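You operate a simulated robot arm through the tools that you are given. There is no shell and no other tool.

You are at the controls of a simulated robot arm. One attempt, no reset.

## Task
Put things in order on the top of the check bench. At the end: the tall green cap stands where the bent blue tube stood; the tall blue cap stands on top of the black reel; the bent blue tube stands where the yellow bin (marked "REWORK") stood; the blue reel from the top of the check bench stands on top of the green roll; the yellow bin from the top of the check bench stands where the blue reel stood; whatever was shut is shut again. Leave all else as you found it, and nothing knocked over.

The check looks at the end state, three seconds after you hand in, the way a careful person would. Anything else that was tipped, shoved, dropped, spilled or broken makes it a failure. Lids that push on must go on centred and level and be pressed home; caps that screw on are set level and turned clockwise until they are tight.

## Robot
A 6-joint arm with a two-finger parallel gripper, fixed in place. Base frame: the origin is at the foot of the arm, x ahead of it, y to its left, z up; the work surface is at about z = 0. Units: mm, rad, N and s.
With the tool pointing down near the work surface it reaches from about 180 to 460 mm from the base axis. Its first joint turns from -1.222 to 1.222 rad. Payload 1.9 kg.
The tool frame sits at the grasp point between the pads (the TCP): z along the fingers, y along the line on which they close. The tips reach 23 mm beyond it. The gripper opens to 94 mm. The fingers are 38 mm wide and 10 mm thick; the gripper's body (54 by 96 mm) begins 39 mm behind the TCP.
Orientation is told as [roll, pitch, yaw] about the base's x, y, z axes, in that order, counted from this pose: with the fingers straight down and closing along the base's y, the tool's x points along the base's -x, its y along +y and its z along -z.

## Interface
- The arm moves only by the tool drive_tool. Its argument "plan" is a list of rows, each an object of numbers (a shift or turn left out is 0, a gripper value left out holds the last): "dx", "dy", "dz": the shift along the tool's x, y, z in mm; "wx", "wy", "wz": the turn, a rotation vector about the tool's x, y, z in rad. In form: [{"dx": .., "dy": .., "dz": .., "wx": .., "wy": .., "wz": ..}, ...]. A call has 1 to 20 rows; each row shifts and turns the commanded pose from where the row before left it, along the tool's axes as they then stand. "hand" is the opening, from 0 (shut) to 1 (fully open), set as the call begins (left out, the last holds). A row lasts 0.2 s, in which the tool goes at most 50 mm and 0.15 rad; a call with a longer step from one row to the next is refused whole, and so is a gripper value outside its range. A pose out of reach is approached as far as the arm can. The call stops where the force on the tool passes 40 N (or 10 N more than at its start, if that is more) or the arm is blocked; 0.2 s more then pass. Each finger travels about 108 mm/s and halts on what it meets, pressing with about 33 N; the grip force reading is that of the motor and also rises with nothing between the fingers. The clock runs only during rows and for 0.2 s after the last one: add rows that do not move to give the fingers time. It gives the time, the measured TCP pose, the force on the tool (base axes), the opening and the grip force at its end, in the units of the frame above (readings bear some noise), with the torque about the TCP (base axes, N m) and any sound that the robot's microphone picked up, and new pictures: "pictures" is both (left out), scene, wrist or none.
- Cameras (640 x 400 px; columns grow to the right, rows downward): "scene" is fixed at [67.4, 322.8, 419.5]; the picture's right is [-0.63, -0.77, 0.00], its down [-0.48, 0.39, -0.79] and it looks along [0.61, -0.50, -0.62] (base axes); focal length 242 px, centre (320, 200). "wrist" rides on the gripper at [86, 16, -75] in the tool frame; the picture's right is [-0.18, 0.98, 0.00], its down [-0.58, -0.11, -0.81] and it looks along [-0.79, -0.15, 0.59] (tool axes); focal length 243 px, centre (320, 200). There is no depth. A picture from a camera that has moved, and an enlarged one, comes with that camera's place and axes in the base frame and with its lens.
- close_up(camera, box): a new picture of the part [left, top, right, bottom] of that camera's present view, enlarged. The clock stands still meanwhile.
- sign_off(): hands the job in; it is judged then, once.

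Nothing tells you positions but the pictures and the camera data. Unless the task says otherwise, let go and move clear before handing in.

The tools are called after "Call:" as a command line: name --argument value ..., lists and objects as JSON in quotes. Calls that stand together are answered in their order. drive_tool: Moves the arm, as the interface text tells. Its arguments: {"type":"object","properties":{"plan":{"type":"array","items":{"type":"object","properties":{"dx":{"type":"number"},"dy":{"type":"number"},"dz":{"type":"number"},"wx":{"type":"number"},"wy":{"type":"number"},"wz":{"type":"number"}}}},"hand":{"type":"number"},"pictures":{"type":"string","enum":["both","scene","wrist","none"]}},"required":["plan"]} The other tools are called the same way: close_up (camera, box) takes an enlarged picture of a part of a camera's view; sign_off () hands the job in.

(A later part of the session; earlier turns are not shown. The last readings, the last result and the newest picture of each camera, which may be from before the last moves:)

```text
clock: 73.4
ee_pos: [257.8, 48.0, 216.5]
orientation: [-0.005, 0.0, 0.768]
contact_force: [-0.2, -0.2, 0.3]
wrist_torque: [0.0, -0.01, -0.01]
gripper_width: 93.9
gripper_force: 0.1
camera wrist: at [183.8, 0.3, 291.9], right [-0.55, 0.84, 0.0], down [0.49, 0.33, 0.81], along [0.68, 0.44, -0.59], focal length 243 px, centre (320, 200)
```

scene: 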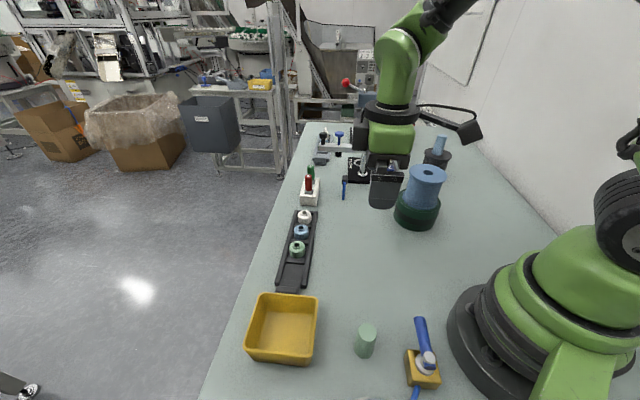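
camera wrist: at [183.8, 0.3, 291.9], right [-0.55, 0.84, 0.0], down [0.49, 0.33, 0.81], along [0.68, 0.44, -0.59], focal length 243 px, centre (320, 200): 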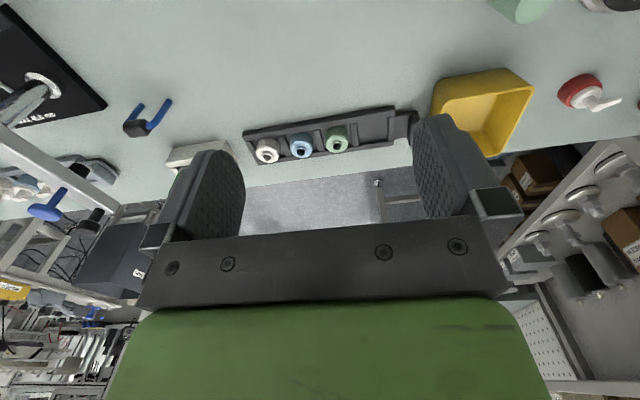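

The blue reel sits well on the green roll. Now I move above the bin with the fingers aligned to its short side to measure it.

Call:
drive_tool --plan '[{"dx": -25.5, "dy": 32, "dz": 5}, {"dx": -25.5, "dy": 32, "dz": 5}, {"dx": -25.5, "dy": 32, "dz": 5}, {"dx": -25.5, "dy": 32, "dz": 5}, {"dx": -25.5, "dy": 32, "dz": 5}, {}]' --pictures "both"

Call:
close_up --camera "wrist" --box '[160, 0, 480, 200]'

```text
clock: 74.8
ee_pos: [234.6, 252.9, 195.4]
orientation: [-0.003, 0.0, 0.77]
contact_force: [-0.4, 0.0, 0.1]
wrist_torque: [0.02, 0.0, 0.02]
gripper_width: 94.2
gripper_force: 0.0
camera wrist: at [161.7, 205.1, 270.5], right [-0.55, 0.83, 0.0], down [0.49, 0.33, 0.81], along [0.67, 0.44, -0.59], focal length 243 px, centre (320, 200)
```

scene: 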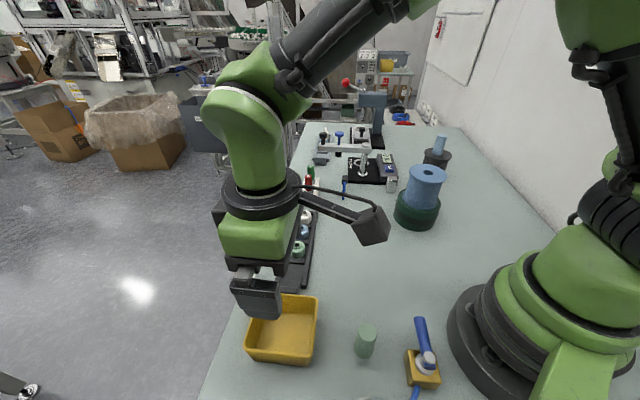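
wrist: 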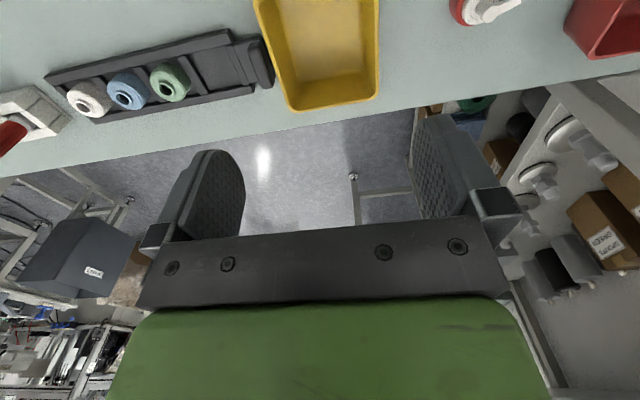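

```text
2.00 times, centred on (320, 100) of wrist
camera zoom: at [161.7, 205.1, 270.5], right [-0.55, 0.83, 0.0], down [0.49, 0.33, 0.81], along [0.67, 0.44, -0.59], focal length 485 px, centre (320, 400)
```

zoom: 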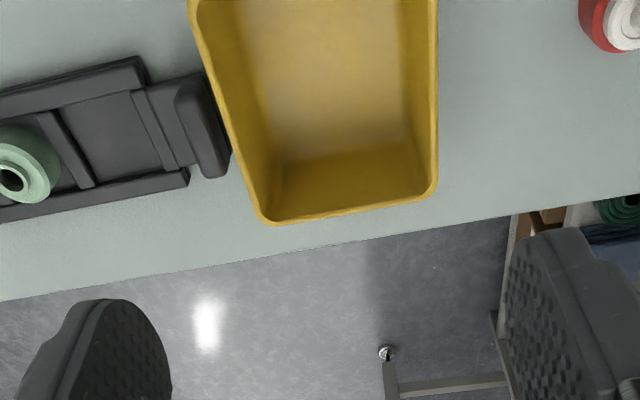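

The tray's end piece sits very close to the bin's left wall, so I need a full view of the bin. I'll back off toward the base to see all of it.

Call:
drive_tool --plan '[{"dx": 30}, {"dx": 35}, {"dz": -15}, {}]' --pictures "wrist"

Call:
close_up --camera "wrist" --box '[200, 20, 440, 210]'

```text
clock: 75.8
ee_pos: [188.5, 206.1, 206.9]
orientation: [-0.005, -0.001, 0.773]
contact_force: [-0.2, 0.6, 0.8]
wrist_torque: [0.01, 0.0, 0.0]
gripper_width: 93.8
gripper_force: 0.1
camera wrist: at [115.2, 157.7, 282.1], right [-0.55, 0.83, 0.0], down [0.49, 0.33, 0.81], along [0.67, 0.44, -0.59], focal length 243 px, centre (320, 200)
```

wrist: 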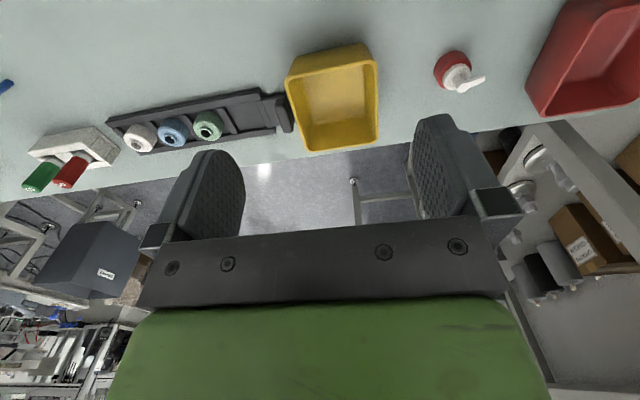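

```text
2.11 times, centred on (320, 115) of wrist
camera zoom: at [115.2, 157.7, 282.1], right [-0.55, 0.83, 0.0], down [0.49, 0.33, 0.81], along [0.67, 0.44, -0.59], focal length 511 px, centre (320, 379)
```

zoom: 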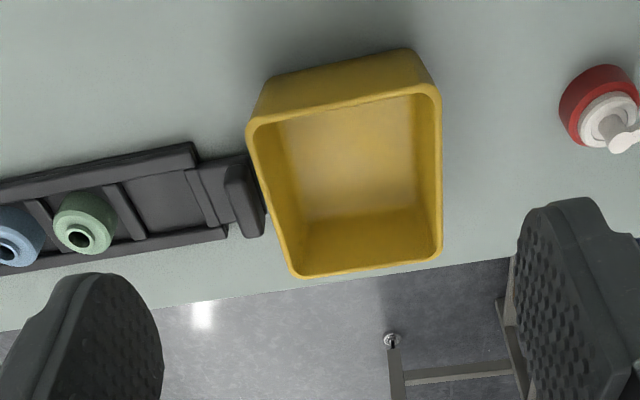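

The bin's rim reads about 83 × 91 mm at height ~57, centred near (232.5, 255.5); the tray's end piece is low, so I'll grip only the top of the walls. Hovering over it now.

Call:
drive_tool --plan '[{"dx": -22, "dy": 1.6, "dz": 20, "wz": -0.02}, {"dx": -22, "dy": 1.6, "dz": 25}, {"dx": -22, "dy": 1.6, "dz": 25}, {"dz": 20}, {}]' --pictures "both"

Call:
close_up --camera "wrist" --box '[160, 0, 480, 240]'

Call:
close_up --camera "scene" --box '[200, 250, 360, 390]'

```text
clock: 77.0
ee_pos: [231.7, 255.9, 116.0]
orientation: [-0.003, 0.0, 0.791]
contact_force: [-0.1, 0.5, 0.2]
wrist_torque: [0.0, -0.02, 0.0]
gripper_width: 94.3
gripper_force: 0.0
camera wrist: at [160.6, 207.1, 192.2], right [-0.57, 0.82, 0.0], down [0.48, 0.34, 0.81], along [0.66, 0.46, -0.59], focal length 243 px, centre (320, 200)
```

scene: 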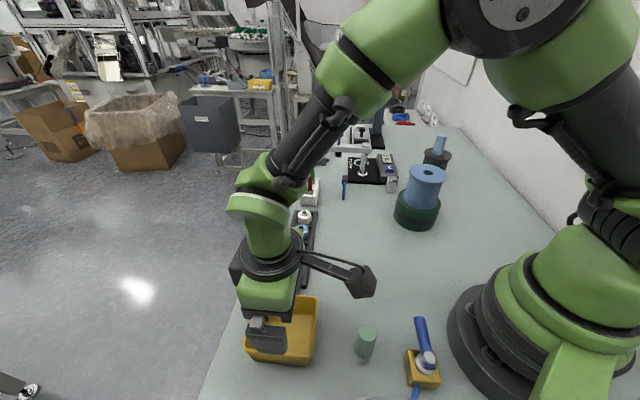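
wrist: 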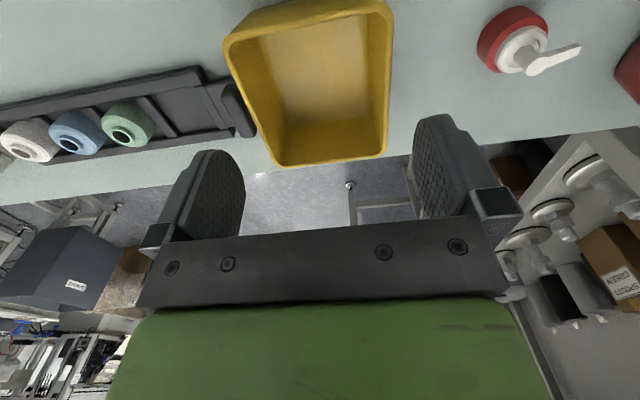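

```text
1.67 times, centred on (320, 120) of wrist
camera zoom: at [160.6, 207.1, 192.2], right [-0.57, 0.82, 0.0], down [0.48, 0.34, 0.81], along [0.66, 0.46, -0.59], focal length 404 px, centre (320, 333)
```

zoom: 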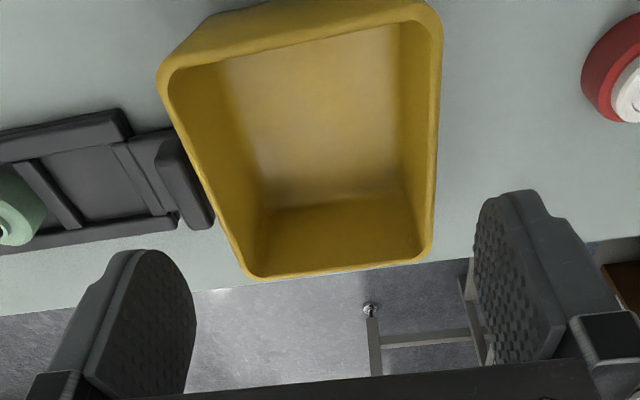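

```text
2.86 times, centred on (280, 320) of scene
camera zoom: at [67.4, 322.8, 419.5], right [-0.63, -0.77, 0.0], down [-0.48, 0.39, -0.79], along [0.61, -0.5, -0.62], focal length 692 px, centre (434, -143)
```

zoom: 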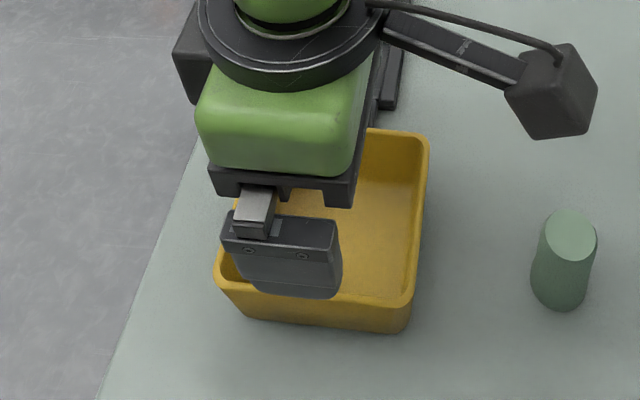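

The bin's rim is a clean 85 × 90 mm rectangle, aligned with the tool and offset only about 1 mm. The tray end stays at least 5 mm clear of the left finger. Descending around the rim.

Call:
drive_tool --plan '[{"dx": 1.4, "dy": -0.9, "dz": 8}, {"dz": 12}, {"dz": 10}, {}]' --pictures "wrist"

Call:
close_up --camera "wrist" --box '[140, 30, 500, 255]'

```text
clock: 78.0
ee_pos: [233.7, 256.8, 85.3]
orientation: [-0.002, -0.002, 0.79]
contact_force: [0.1, -0.1, -0.4]
wrist_torque: [-0.03, -0.02, 0.0]
gripper_width: 94.1
gripper_force: 0.0
camera wrist: at [161.0, 206.0, 160.9], right [-0.57, 0.82, 0.0], down [0.48, 0.34, 0.81], along [0.66, 0.46, -0.59], focal length 243 px, centre (320, 200)
```

wrist: 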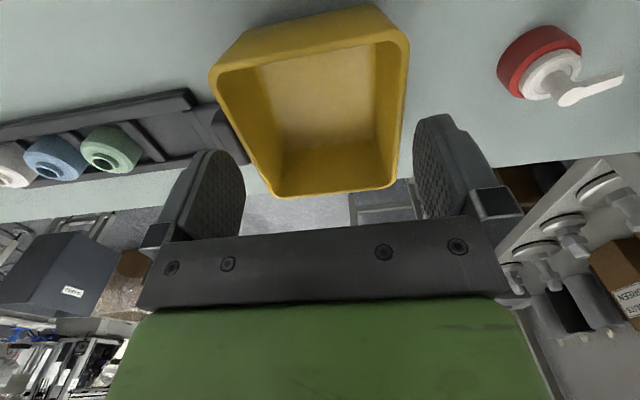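

```text
1.78 times, centred on (320, 142) of wrist
camera zoom: at [161.0, 206.0, 160.9], right [-0.57, 0.82, 0.0], down [0.48, 0.34, 0.81], along [0.66, 0.46, -0.59], focal length 431 px, centre (320, 302)
```

zoom: 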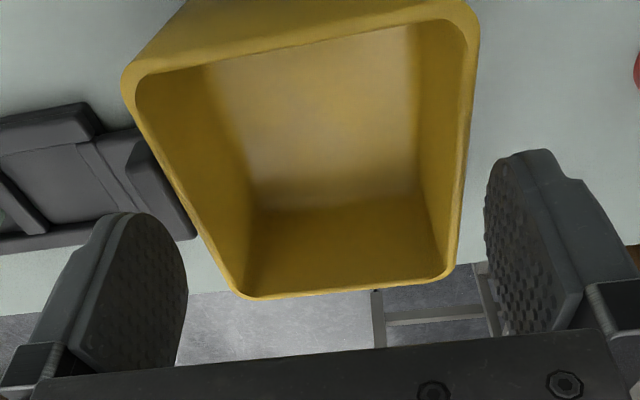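

Centred within half a millimetre. Continuing down to z≈50.

Call:
drive_tool --plan '[{"dz": 8}, {"dz": 8}, {"dz": 8}, {"dz": 8}, {"dz": 3}, {}]' --pictures "wrist"

```text
clock: 79.4
ee_pos: [233.5, 255.1, 50.5]
orientation: [-0.003, -0.001, 0.79]
contact_force: [0.5, 2.6, 8.8]
wrist_torque: [-0.24, -0.35, 0.22]
gripper_width: 93.1
gripper_force: 0.1
camera wrist: at [161.0, 205.7, 126.1], right [-0.57, 0.82, 0.0], down [0.48, 0.34, 0.81], along [0.67, 0.46, -0.59], focal length 243 px, centre (320, 200)
```

wrist: 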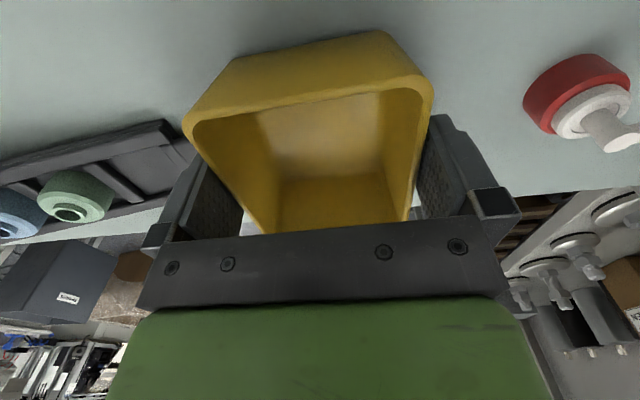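

There's a contact force of about 9 N here: probably a finger brushing the tray's end piece. I'll back up a few millimetres and look.

Call:
drive_tool --plan '[{"dz": -4}, {"dz": -4}, {}]' --pictures "both"

Call:
close_up --camera "wrist" --box '[120, 100, 280, 240]'

Call:
close_up --camera "scene" --box '[220, 260, 340, 380]'

```text
clock: 80.2
ee_pos: [232.8, 257.1, 57.3]
orientation: [-0.003, -0.001, 0.791]
contact_force: [-0.2, 0.8, 0.1]
wrist_torque: [-0.01, 0.03, -0.01]
gripper_width: 94.1
gripper_force: 0.1
camera wrist: at [161.1, 205.9, 133.4], right [-0.57, 0.82, 0.0], down [0.48, 0.34, 0.81], along [0.66, 0.46, -0.59], focal length 243 px, centre (320, 200)
```

scene: 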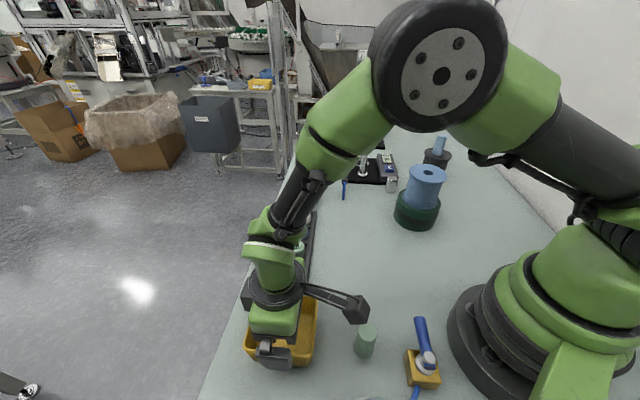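
wrist: 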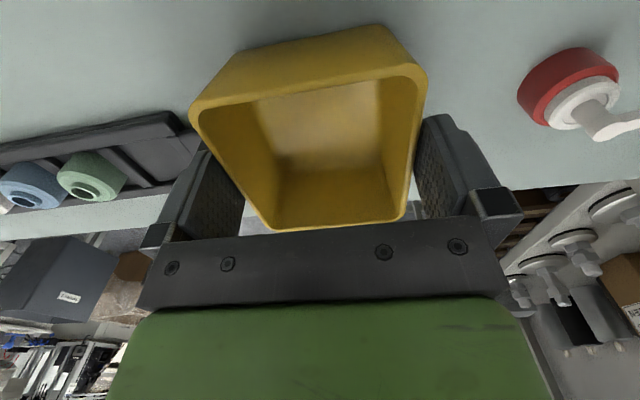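

```text
2.86 times, centred on (200, 170) of wrist
camera zoom: at [161.1, 205.9, 133.4], right [-0.57, 0.82, 0.0], down [0.48, 0.34, 0.81], along [0.66, 0.46, -0.59], focal length 693 px, centre (663, 286)
```

zoom: 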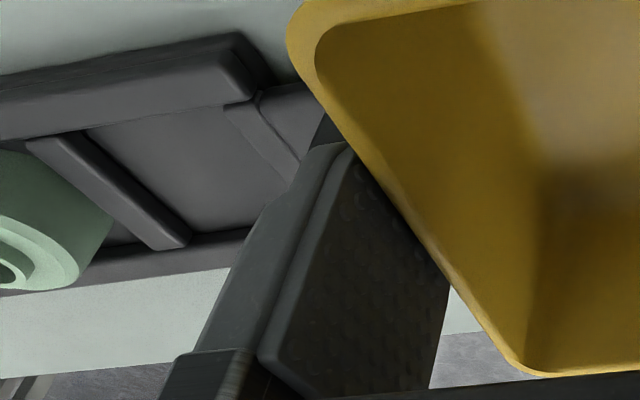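

```text
3.33 times, centred on (280, 320) of scene
camera zoom: at [67.4, 322.8, 419.5], right [-0.63, -0.77, 0.0], down [-0.48, 0.39, -0.79], along [0.61, -0.5, -0.62], focal length 807 px, centre (453, -200)
```

zoom: 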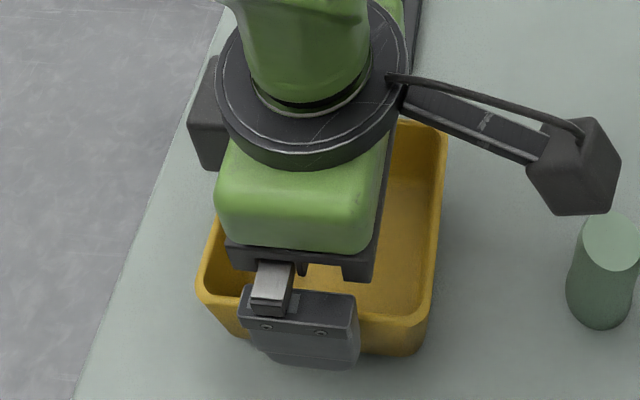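

No contact at this height, and the rim is level with the pad centre, so I'll grip here.

Call:
drive_tool --plan '[{}, {}, {}, {}]' --hand 0 --pictures "wrist"

```text
clock: 81.2
ee_pos: [232.5, 256.7, 57.5]
orientation: [-0.004, -0.002, 0.792]
contact_force: [0.6, 0.4, 0.5]
wrist_torque: [0.02, 0.09, 0.02]
gripper_width: 88.6
gripper_force: 33.4
camera wrist: at [161.2, 206.1, 133.4], right [-0.57, 0.82, 0.0], down [0.48, 0.34, 0.81], along [0.66, 0.46, -0.59], focal length 243 px, centre (320, 200)
```

wrist: 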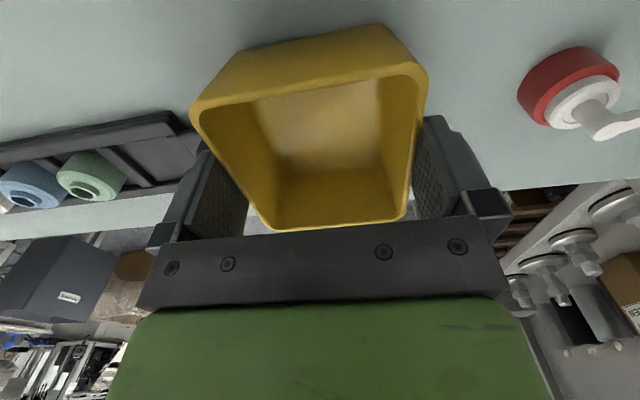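

The bin is gripped at 88.6 mm with 33 N; its place was centred at about (232.7, 256.3). Lifting slowly.

Call:
drive_tool --plan '[{"dz": -3}, {"dz": -5}, {"dz": -10}, {"dz": -15}, {"dz": -20}, {"dz": -20}, {"dz": -20}, {}]' --pictures "both"

Call:
close_up --camera "scene" --box '[200, 220, 360, 380]'

```text
clock: 83.0
ee_pos: [233.3, 254.4, 150.4]
orientation: [-0.002, -0.001, 0.792]
contact_force: [0.6, 0.5, -0.3]
wrist_torque: [0.04, 0.01, 0.01]
gripper_width: 88.9
gripper_force: 32.5
camera wrist: at [160.8, 204.5, 226.3], right [-0.57, 0.82, 0.0], down [0.48, 0.34, 0.81], along [0.66, 0.46, -0.59], focal length 243 px, centre (320, 200)
```

scene: 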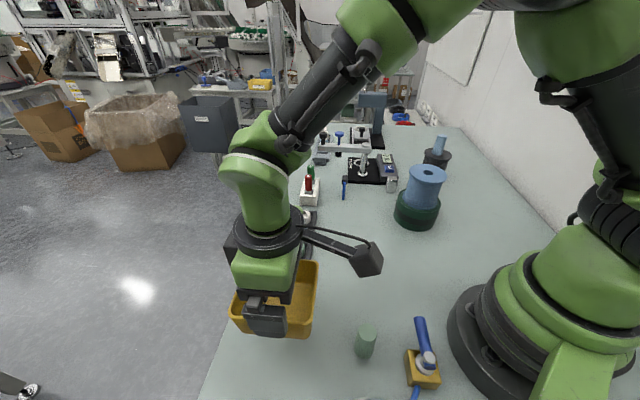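
wrist: 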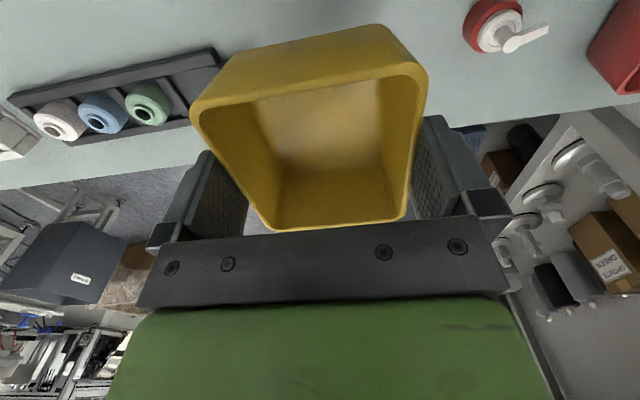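

```text
2.50 times, centred on (280, 300) of scene
camera zoom: at [67.4, 322.8, 419.5], right [-0.63, -0.77, 0.0], down [-0.48, 0.39, -0.79], along [0.61, -0.5, -0.62], focal length 605 px, centre (420, -50)
```

zoom: 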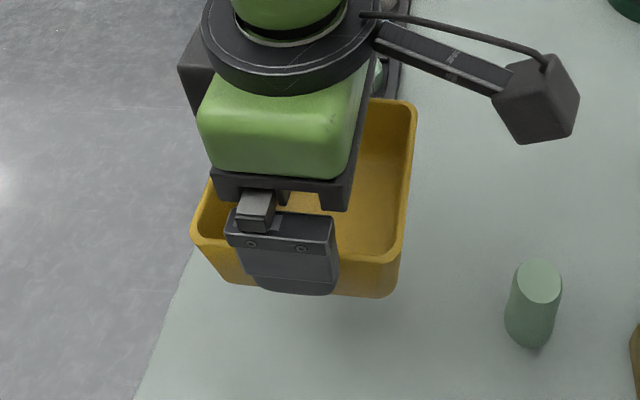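

The bin hangs level. Carrying it to the blue reel's former place at (329, 14).

Call:
drive_tool --plan '[{"dx": 7, "dy": -16}, {"dx": 14.5, "dy": -33.3}, {"dx": 14.5, "dy": -33.3}, {"dx": 14.5, "dy": -33.3}, {"dx": 14.5, "dy": -33.3}, {"dx": 14.5, "dy": -33.3}, {"dx": 14.5, "dy": -33.3}, {"dx": 7, "dy": -16}, {"dx": 2.9, "dy": -6.1}, {}]' --pictures "both"

Call:
drive_tool --plan '[{}]' --pictures "none"

```text
clock: 85.2
ee_pos: [329.9, 11.5, 154.2]
orientation: [-0.002, -0.001, 0.791]
contact_force: [-1.1, 0.2, -0.5]
wrist_torque: [0.02, -0.01, 0.0]
gripper_width: 88.8
gripper_force: 33.3
camera wrist: at [256.7, -37.1, 229.8], right [-0.57, 0.82, 0.0], down [0.48, 0.34, 0.81], along [0.66, 0.46, -0.59], focal length 243 px, centre (320, 200)
```

scene: 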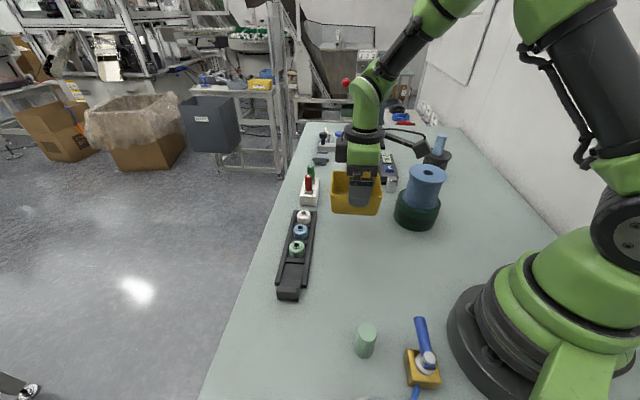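
wrist: 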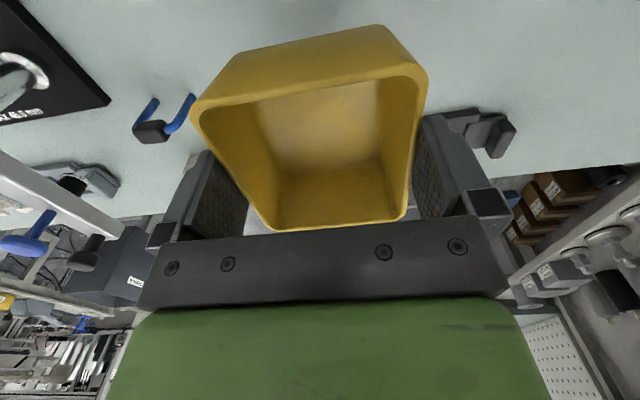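

```text
clock: 85.6
ee_pos: [329.2, 13.3, 154.4]
orientation: [-0.005, -0.001, 0.791]
contact_force: [0.1, 0.5, -1.2]
wrist_torque: [0.03, -0.01, -0.01]
gripper_width: 88.8
gripper_force: 32.6
```

At the spot within 2 mm; beads and tray unchanged. Lowering the bin toward the bench.

Call:
drive_tool --plan '[{"dx": -0.8, "dy": 1.2, "dz": 15}, {"dz": 20}, {"dz": 20}, {"dz": 15}, {"dz": 10}, {"dz": 8}, {}]' --pictures "both"

Call:
close_up --camera "scene" --box '[290, 150, 430, 260]'

```text
clock: 87.2
ee_pos: [328.6, 16.5, 65.0]
orientation: [-0.004, -0.002, 0.792]
contact_force: [0.0, -0.4, -0.6]
wrist_torque: [0.0, 0.0, 0.0]
gripper_width: 88.7
gripper_force: 33.1
camera wrist: at [256.9, -33.6, 141.0], right [-0.57, 0.82, 0.0], down [0.48, 0.34, 0.81], along [0.66, 0.46, -0.59], focal length 243 px, centre (320, 200)
```

scene: 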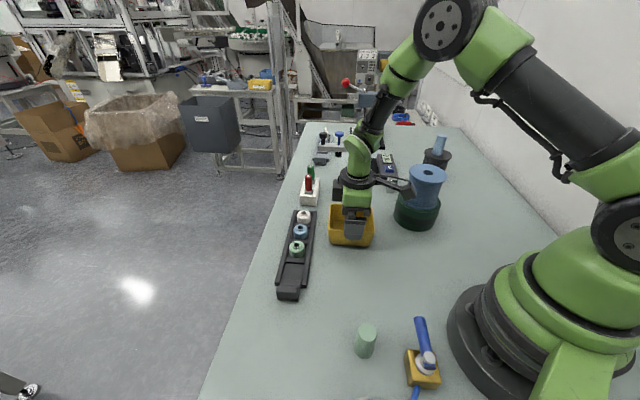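
wrist: 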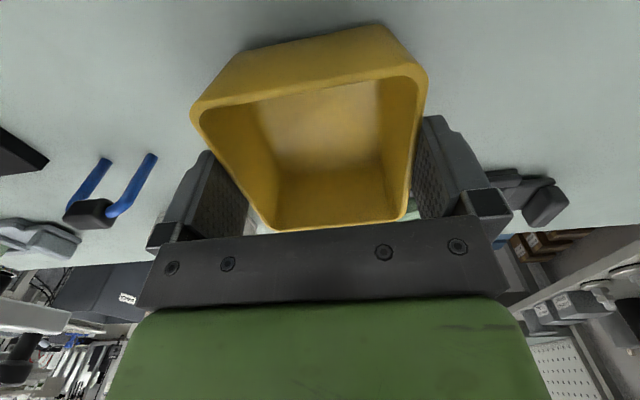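

```text
3.64 times, centred on (360, 205) of scene
camera zoom: at [67.4, 322.8, 419.5], right [-0.63, -0.77, 0.0], down [-0.48, 0.39, -0.79], along [0.61, -0.5, -0.62], focal length 880 px, centre (174, 182)
```

zoom: 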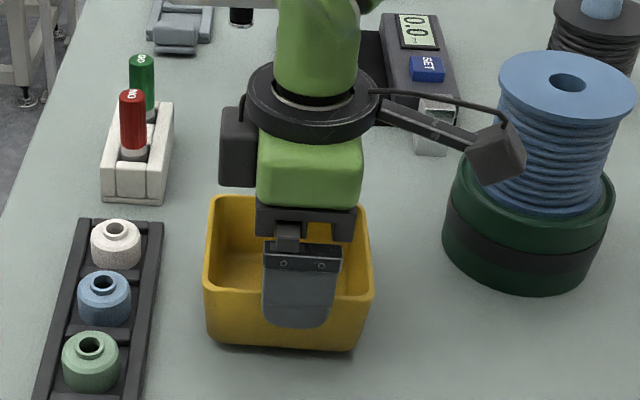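

Just above the bench. Small steps to contact.

Call:
drive_tool --plan '[{"dz": 2}, {"dz": 2}, {"dz": 1.5}, {}]' --pictures "none"

Call:
drive_tool --plan '[{"dz": 0.8}, {}]' --pictures "none"

Call:
drive_tool --plan '[{"dz": 0.8}, {}]' --pictures "none"

```text
clock: 88.2
ee_pos: [329.4, 15.2, 58.2]
orientation: [-0.002, 0.0, 0.791]
contact_force: [0.5, 0.4, -0.2]
wrist_torque: [0.0, -0.02, 0.0]
gripper_width: 88.8
gripper_force: 33.5
```

```text
clock: 88.8
ee_pos: [329.4, 15.8, 57.9]
orientation: [-0.003, 0.0, 0.792]
contact_force: [-1.3, -0.9, 4.7]
wrist_torque: [0.04, 0.22, 0.06]
gripper_width: 88.7
gripper_force: 32.8
```

```text
clock: 89.4
ee_pos: [329.4, 13.7, 57.3]
orientation: [-0.006, -0.002, 0.79]
contact_force: [2.0, 2.5, 12.2]
wrist_torque: [0.37, 0.41, -0.22]
gripper_width: 88.8
gripper_force: 32.6
```

Seated (12 N). Releasing the bin and rising.

Call:
drive_tool --plan '[{"dz": -0.7}, {}]' --pictures "none"

Call:
drive_tool --plan '[{}, {}, {}]' --hand 1 --pictures "wrist"

```text
clock: 90.0
ee_pos: [327.9, 13.8, 58.5]
orientation: [-0.002, -0.002, 0.789]
contact_force: [-0.3, 0.0, -1.3]
wrist_torque: [-0.04, -0.01, 0.0]
gripper_width: 88.8
gripper_force: 32.6
```

```text
clock: 90.8
ee_pos: [328.3, 14.1, 57.6]
orientation: [-0.003, 0.0, 0.791]
contact_force: [0.5, -0.1, 0.1]
wrist_torque: [0.02, 0.02, -0.01]
gripper_width: 93.8
gripper_force: 0.0
camera wrist: at [256.1, -35.0, 133.9], right [-0.57, 0.82, 0.0], down [0.48, 0.34, 0.81], along [0.66, 0.46, -0.59], focal length 243 px, centre (320, 200)
```

wrist: 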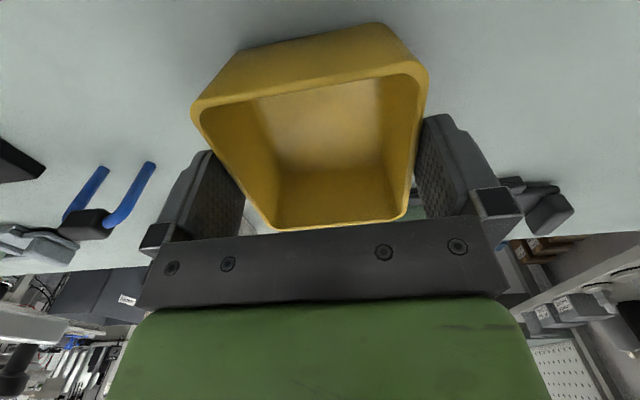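

The bin stands where the reel stood. Rising clear of it now and then turning toward the bent blue tube.

Call:
drive_tool --plan '[{"dz": -5}, {"dz": -15}, {"dz": -20}, {"dz": -25}, {"dz": -25}, {}]' --pictures "both"

```text
clock: 92.2
ee_pos: [327.2, 16.1, 146.7]
orientation: [-0.004, 0.0, 0.791]
contact_force: [0.7, -0.3, 0.0]
wrist_torque: [0.0, 0.02, 0.02]
gripper_width: 94.2
gripper_force: 0.0
camera wrist: at [255.3, -33.5, 221.9], right [-0.57, 0.82, 0.0], down [0.48, 0.34, 0.81], along [0.66, 0.46, -0.59], focal length 243 px, centre (320, 200)
```

scene: 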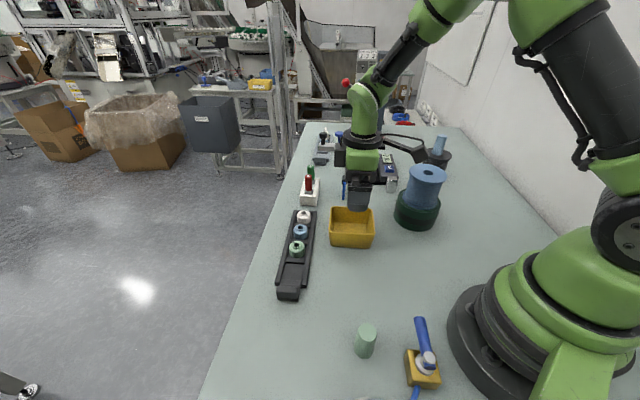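
wrist: 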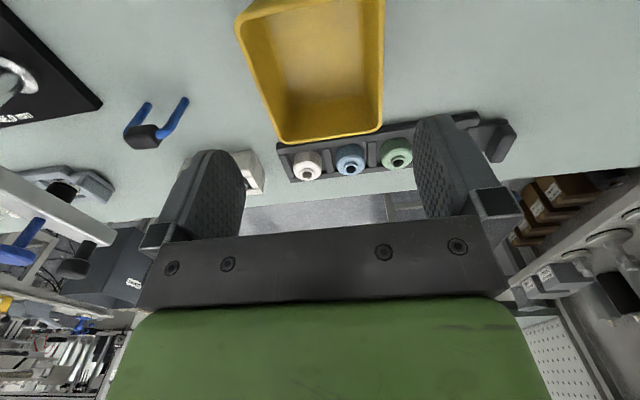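

Bin looks right in place. Now moving toward the tube and turning the gripper to close across its plane.

Call:
drive_tool --plan '[{"dx": 5.4, "dy": -34.9}, {"dx": 5.4, "dy": -34.9}, {"dx": 5.4, "dy": -34.9}, {"wz": 0.1445}, {"wz": 0.1445}, {"wz": 0.1445}, {"wz": 0.1445}, {"wz": 0.1445}, {"wz": 0.1445}, {"wz": 0.1445}, {"wz": 0.1445}, {"wz": 0.1445}, {"wz": 0.1445}, {"wz": 0.1445}, {}]' --hand 0.6 --pictures "both"

Call:
close_up --camera "wrist" --box '[220, 20, 440, 220]'

```text
clock: 95.4
ee_pos: [391.6, -69.2, 148.2]
orientation: [-0.001, -0.004, -0.802]
contact_force: [-0.9, 0.3, -0.3]
wrist_torque: [0.01, -0.01, 0.01]
gripper_width: 56.6
gripper_force: 0.1
camera wrist: at [342.7, 4.0, 224.4], right [0.83, 0.55, 0.0], down [0.32, -0.49, 0.81], along [0.45, -0.67, -0.59], focal length 243 px, centre (320, 200)
```

scene: 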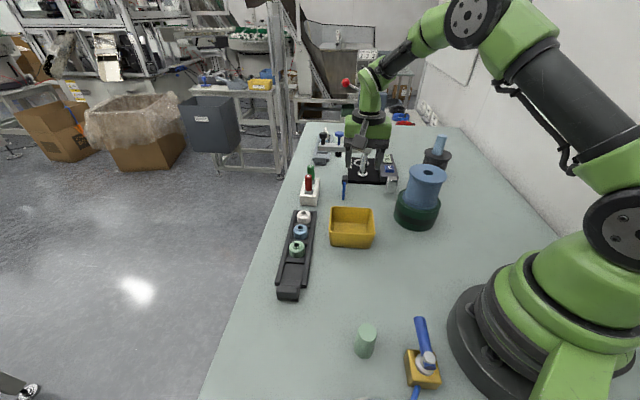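
wrist: 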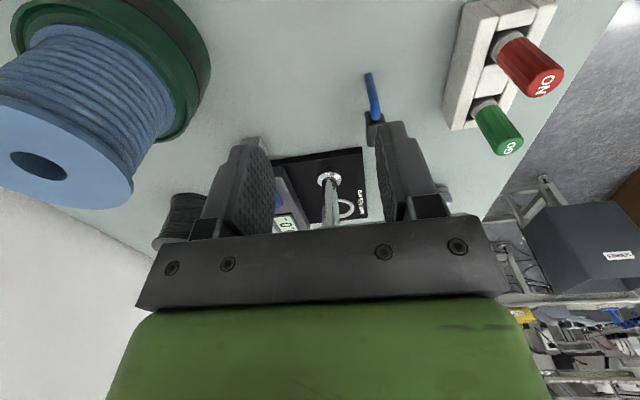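

```text
2.00 times, centred on (330, 120) of wrist
camera zoom: at [342.7, 4.0, 224.4], right [0.83, 0.55, 0.0], down [0.32, -0.49, 0.81], along [0.45, -0.67, -0.59], focal length 485 px, centre (300, 360)
```

zoom: 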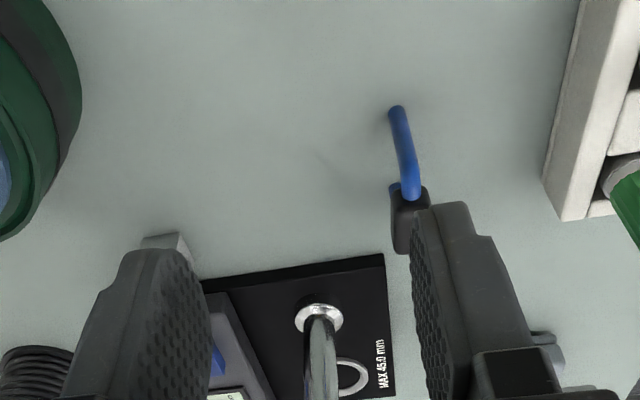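

The tube is seen edge-on, centred near (453, -80) with the black block at z≈55. I'll line up, tilt the fingers outward by 0.25 rad for reach, and hover above it.

Call:
drive_tool --plan '[{"dy": 37}, {"wy": -0.125}, {"wy": -0.125}, {"dx": -24.2, "dz": 6.2}, {"dx": -24.2, "dz": 6.2}, {}]' --pictures "both"

Call:
close_up --camera "wrist" --box '[220, 20, 440, 220]'

```text
clock: 96.8
ee_pos: [453.2, -82.6, 145.4]
orientation: [0.0, -0.253, -0.8]
contact_force: [0.1, 0.9, 0.3]
wrist_torque: [0.03, -0.03, -0.01]
gripper_width: 56.3
gripper_force: 0.0
camera wrist: at [393.1, 3.4, 198.3], right [0.83, 0.56, 0.05], down [0.17, -0.34, 0.93], along [0.53, -0.76, -0.37], focal length 243 px, centre (320, 200)
```

scene: 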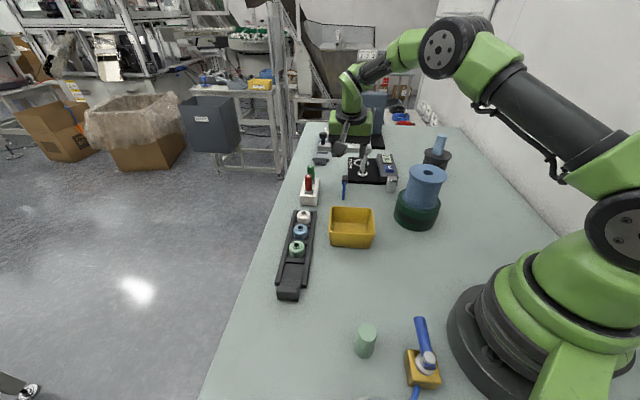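
wrist: 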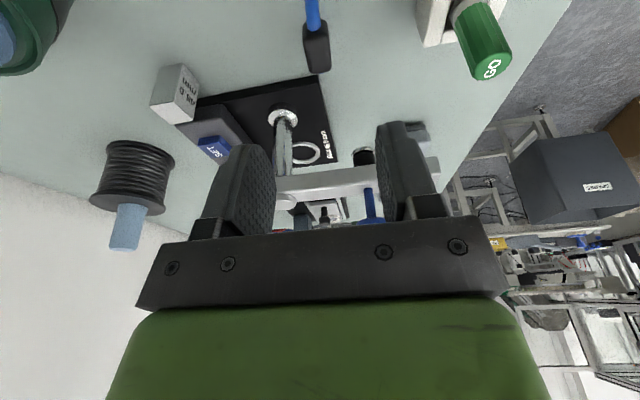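

```text
2.00 times, centred on (330, 120) of wrist
camera zoom: at [393.1, 3.4, 198.3], right [0.83, 0.56, 0.05], down [0.17, -0.34, 0.93], along [0.53, -0.76, -0.37], focal length 485 px, centre (300, 360)
```

zoom: 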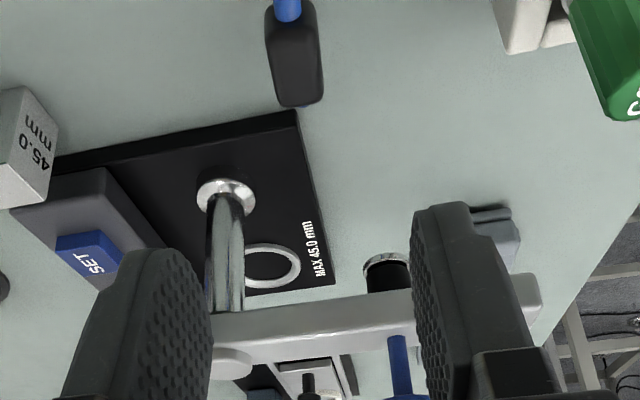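

Reach is fine here. The block is about 3 mm off in tool y. Correct and descend partway.

Call:
drive_tool --plan '[{"dx": 1, "dy": 3}, {"dx": 5, "dz": 19.4}, {"dx": 5, "dz": 19.4}, {"dx": 5, "dz": 19.4}, {}]' --pictures "both"

Call:
close_up --camera "wrist" --box '[200, 20, 440, 220]'

Call:
close_up --camera "scene" --box '[300, 110, 420, 220]'

```text
clock: 98.0
ee_pos: [454.5, -78.3, 85.9]
orientation: [0.002, -0.252, -0.8]
contact_force: [0.4, 1.1, 0.2]
wrist_torque: [0.0, 0.0, -0.01]
gripper_width: 56.4
gripper_force: 0.1
camera wrist: at [393.8, 6.8, 137.4], right [0.83, 0.56, 0.05], down [0.17, -0.34, 0.93], along [0.53, -0.76, -0.37], focal length 243 px, centre (320, 200)
```

scene: 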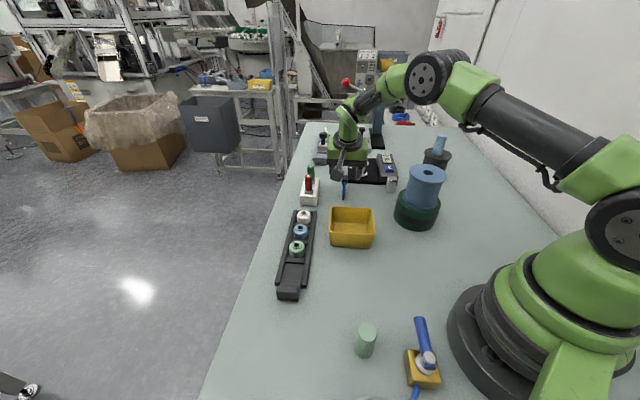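
wrist: 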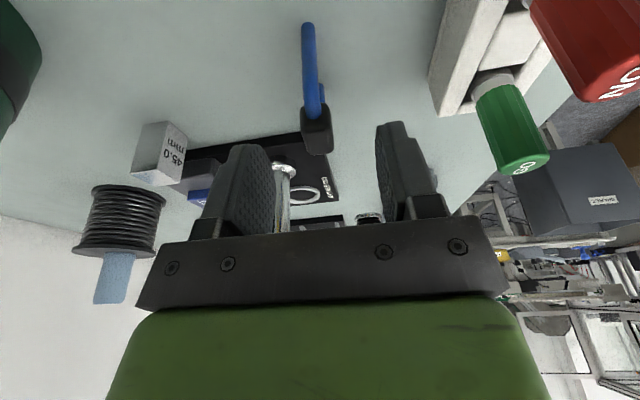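

```text
2.00 times, centred on (320, 120) of wrist
camera zoom: at [393.8, 6.8, 137.4], right [0.83, 0.56, 0.05], down [0.17, -0.34, 0.93], along [0.53, -0.76, -0.37], focal length 485 px, centre (320, 360)
```

zoom: 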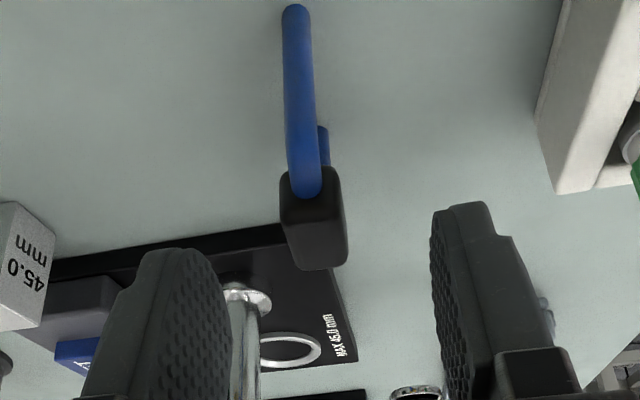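

```text
3.64 times, centred on (360, 165) of scene
camera zoom: at [67.4, 322.8, 419.5], right [-0.63, -0.77, 0.0], down [-0.48, 0.39, -0.79], along [0.61, -0.5, -0.62], focal length 880 px, centre (174, 327)
```

zoom: 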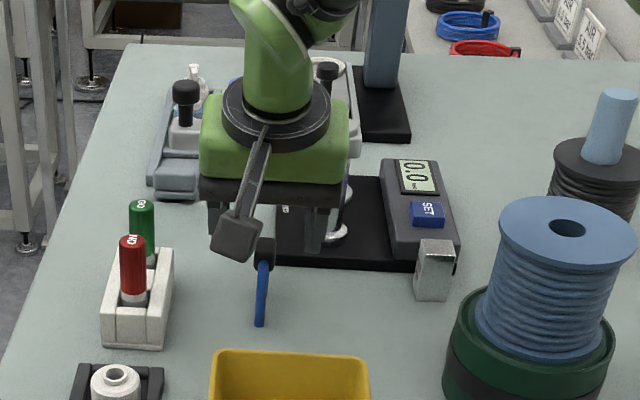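

The tube is centred between the fingers within a millimetre. Final descent around it.

Call:
drive_tool --plan '[{"dx": 3, "dz": 11.6, "dy": 0.4}, {"dx": 3, "dz": 11.6}, {"dx": 2, "dz": 7.7}, {}]' --pictures "wrist"

Call:
close_up --camera "wrist" --box '[200, 40, 440, 240]'

```text
clock: 99.0
ee_pos: [454.3, -76.4, 54.8]
orientation: [0.0, -0.253, -0.799]
contact_force: [-0.2, -0.3, -1.3]
wrist_torque: [0.01, 0.01, 0.0]
gripper_width: 56.5
gripper_force: 0.0
camera wrist: at [394.8, 8.3, 107.6], right [0.83, 0.56, 0.05], down [0.17, -0.33, 0.93], along [0.53, -0.76, -0.37], focal length 243 px, centre (320, 200)
```

wrist: 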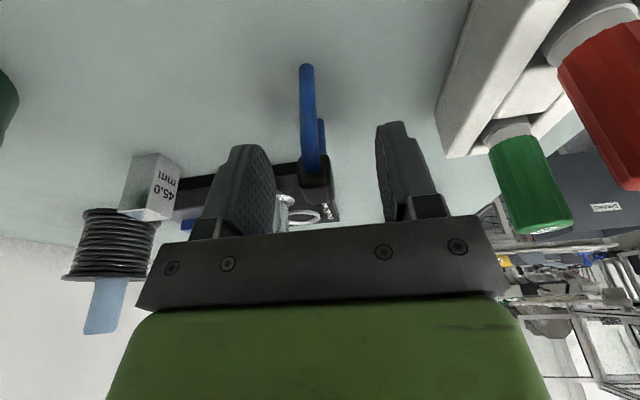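

```text
2.00 times, centred on (320, 140) of wrist
camera zoom: at [394.8, 8.3, 107.6], right [0.83, 0.56, 0.05], down [0.17, -0.33, 0.93], along [0.53, -0.76, -0.37], focal length 485 px, centre (320, 320)
```

zoom: 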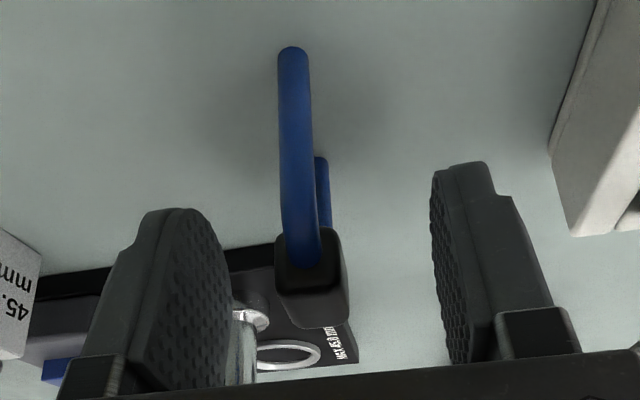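

The block is right at the grasp point. Closing on it.

Call:
drive_tool --plan '[{}, {}, {}, {}]' --hand 0 --pictures "wrist"

Call:
drive_tool --plan '[{}]' --pictures "none"

```text
clock: 100.0
ee_pos: [453.8, -76.3, 56.7]
orientation: [0.001, -0.253, -0.8]
contact_force: [-0.3, -0.1, -0.4]
wrist_torque: [-0.01, -0.03, -0.01]
gripper_width: 15.3
gripper_force: 33.4
camera wrist: at [394.8, 8.3, 107.8], right [0.83, 0.56, 0.05], down [0.17, -0.33, 0.93], along [0.53, -0.76, -0.37], focal length 243 px, centre (320, 200)
```

wrist: 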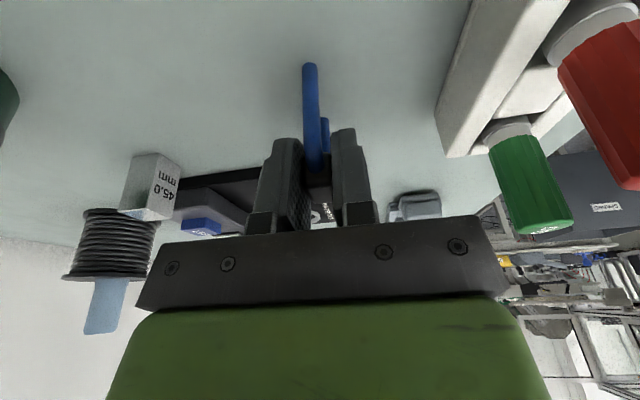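

```text
clock: 100.4
ee_pos: [454.8, -76.7, 55.8]
orientation: [-0.001, -0.252, -0.798]
contact_force: [-0.1, 0.3, -0.4]
wrist_torque: [0.02, 0.02, -0.01]
gripper_width: 14.7
gripper_force: 32.7
```

Gripped (15 mm, 33 N). The tube's place is at about (454.5, -78.5). Lifting straight up.

Call:
drive_tool --plan '[{"dx": -1.25, "dz": -4.85}, {"dx": -5, "dz": -19.4}, {"dx": -5, "dz": -19.4}, {"dx": -5, "dz": -19.4}, {"dx": -5, "dz": -19.4}, {"dx": -5, "dz": -19.4}, {}]' --pictures "both"

Call:
close_up --camera "scene" --box '[300, 90, 420, 220]'

```text
clock: 102.0
ee_pos: [456.3, -75.5, 161.2]
orientation: [0.001, -0.252, -0.798]
contact_force: [-0.6, 1.1, 0.0]
wrist_torque: [-0.01, -0.02, 0.04]
gripper_width: 15.0
gripper_force: 33.0
camera wrist: at [396.3, 8.4, 212.8], right [0.83, 0.56, 0.05], down [0.17, -0.33, 0.93], along [0.53, -0.76, -0.37], focal length 243 px, centre (320, 200)
```

scene: 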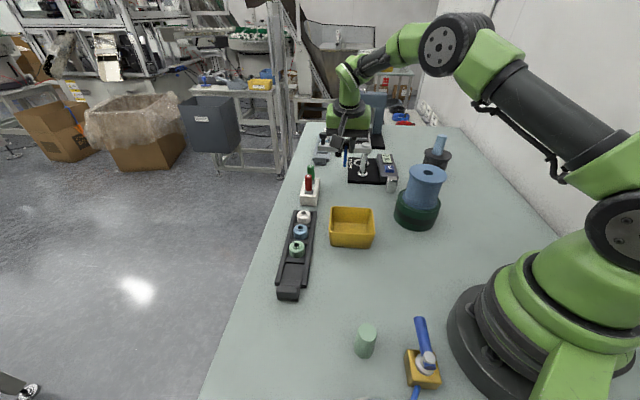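
wrist: 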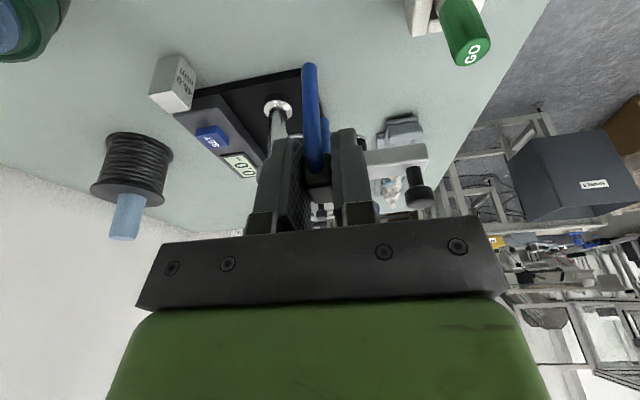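

```text
3.08 times, centred on (360, 155) of scene
camera zoom: at [67.4, 322.8, 419.5], right [-0.63, -0.77, 0.0], down [-0.48, 0.39, -0.79], along [0.61, -0.5, -0.62], focal length 745 px, centre (197, 338)
```

zoom: 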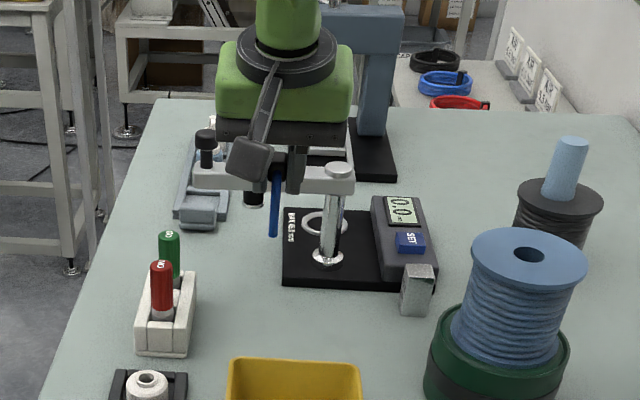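

The tube is lifted upright. Moving it inward, then turning about the vertical toward the bin's old place.

Call:
drive_tool --plan '[{"dx": 27.5, "dy": -11.5, "dz": -7.1}, {"dx": 27.5, "dy": -11.5, "dz": -7.1}, {"dx": 27.5, "dy": -11.5, "dz": -7.1}, {"wx": -0.034, "wz": -0.1315}, {"wx": -0.034, "wz": -0.1315}, {"wx": -0.034, "wz": -0.1315}, {"wx": -0.034, "wz": -0.1315}, {"wx": -0.034, "wz": -0.1315}, {"wx": -0.034, "wz": -0.1315}, {}]' --pictures "wrist"

```text
clock: 104.2
ee_pos: [370.1, -40.1, 160.3]
orientation: [0.003, -0.252, 0.017]
contact_force: [-0.3, -0.2, 0.1]
wrist_torque: [-0.02, 0.01, -0.01]
gripper_width: 14.9
gripper_force: 33.0
camera wrist: at [268.1, -25.2, 212.2], right [0.16, 0.99, 0.05], down [0.36, -0.1, 0.93], along [0.92, -0.13, -0.37], focal length 243 px, centre (320, 200)
```

wrist: 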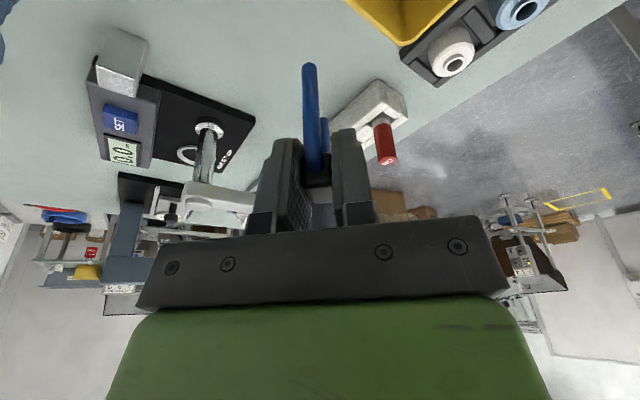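

Going well. Continuing over toward the left side and finishing the turn.

Call:
drive_tool --plan '[{"dx": 23.6, "dy": 35.4, "dz": -6.1}, {"dx": 23.6, "dy": 35.4, "dz": -6.1}, {"dx": 23.6, "dy": 35.4, "dz": -6.1}, {"dx": 23.6, "dy": 35.4, "dz": -6.1}, {"wx": -0.0338, "wz": -0.1307}, {"wx": -0.0338, "wz": -0.1307}, {"wx": -0.0338, "wz": -0.1307}, {"wx": -0.0338, "wz": -0.1307}, {"wx": -0.0338, "wz": -0.1307}, {"wx": -0.0338, "wz": -0.1307}, {}]' --pictures "wrist"

```text
clock: 106.6
ee_pos: [271.2, 101.1, 162.5]
orientation: [0.001, -0.255, 0.825]
contact_force: [-0.4, -1.1, 0.0]
wrist_torque: [-0.03, -0.02, 0.02]
gripper_width: 14.8
gripper_force: 33.5
camera wrist: at [190.0, 36.6, 213.2], right [-0.6, 0.8, 0.05], down [0.32, 0.19, 0.93], along [0.73, 0.57, -0.37], focal length 243 px, centre (320, 200)
```

wrist: 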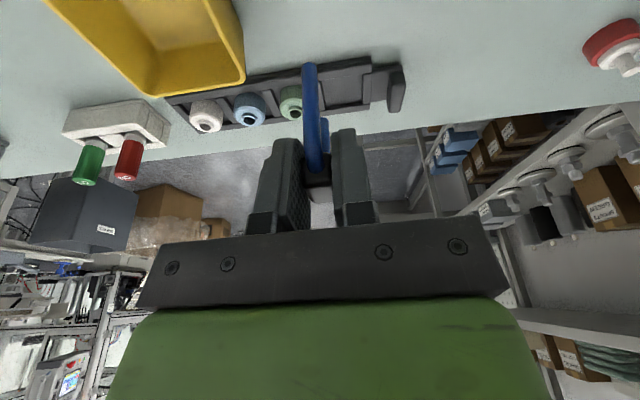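

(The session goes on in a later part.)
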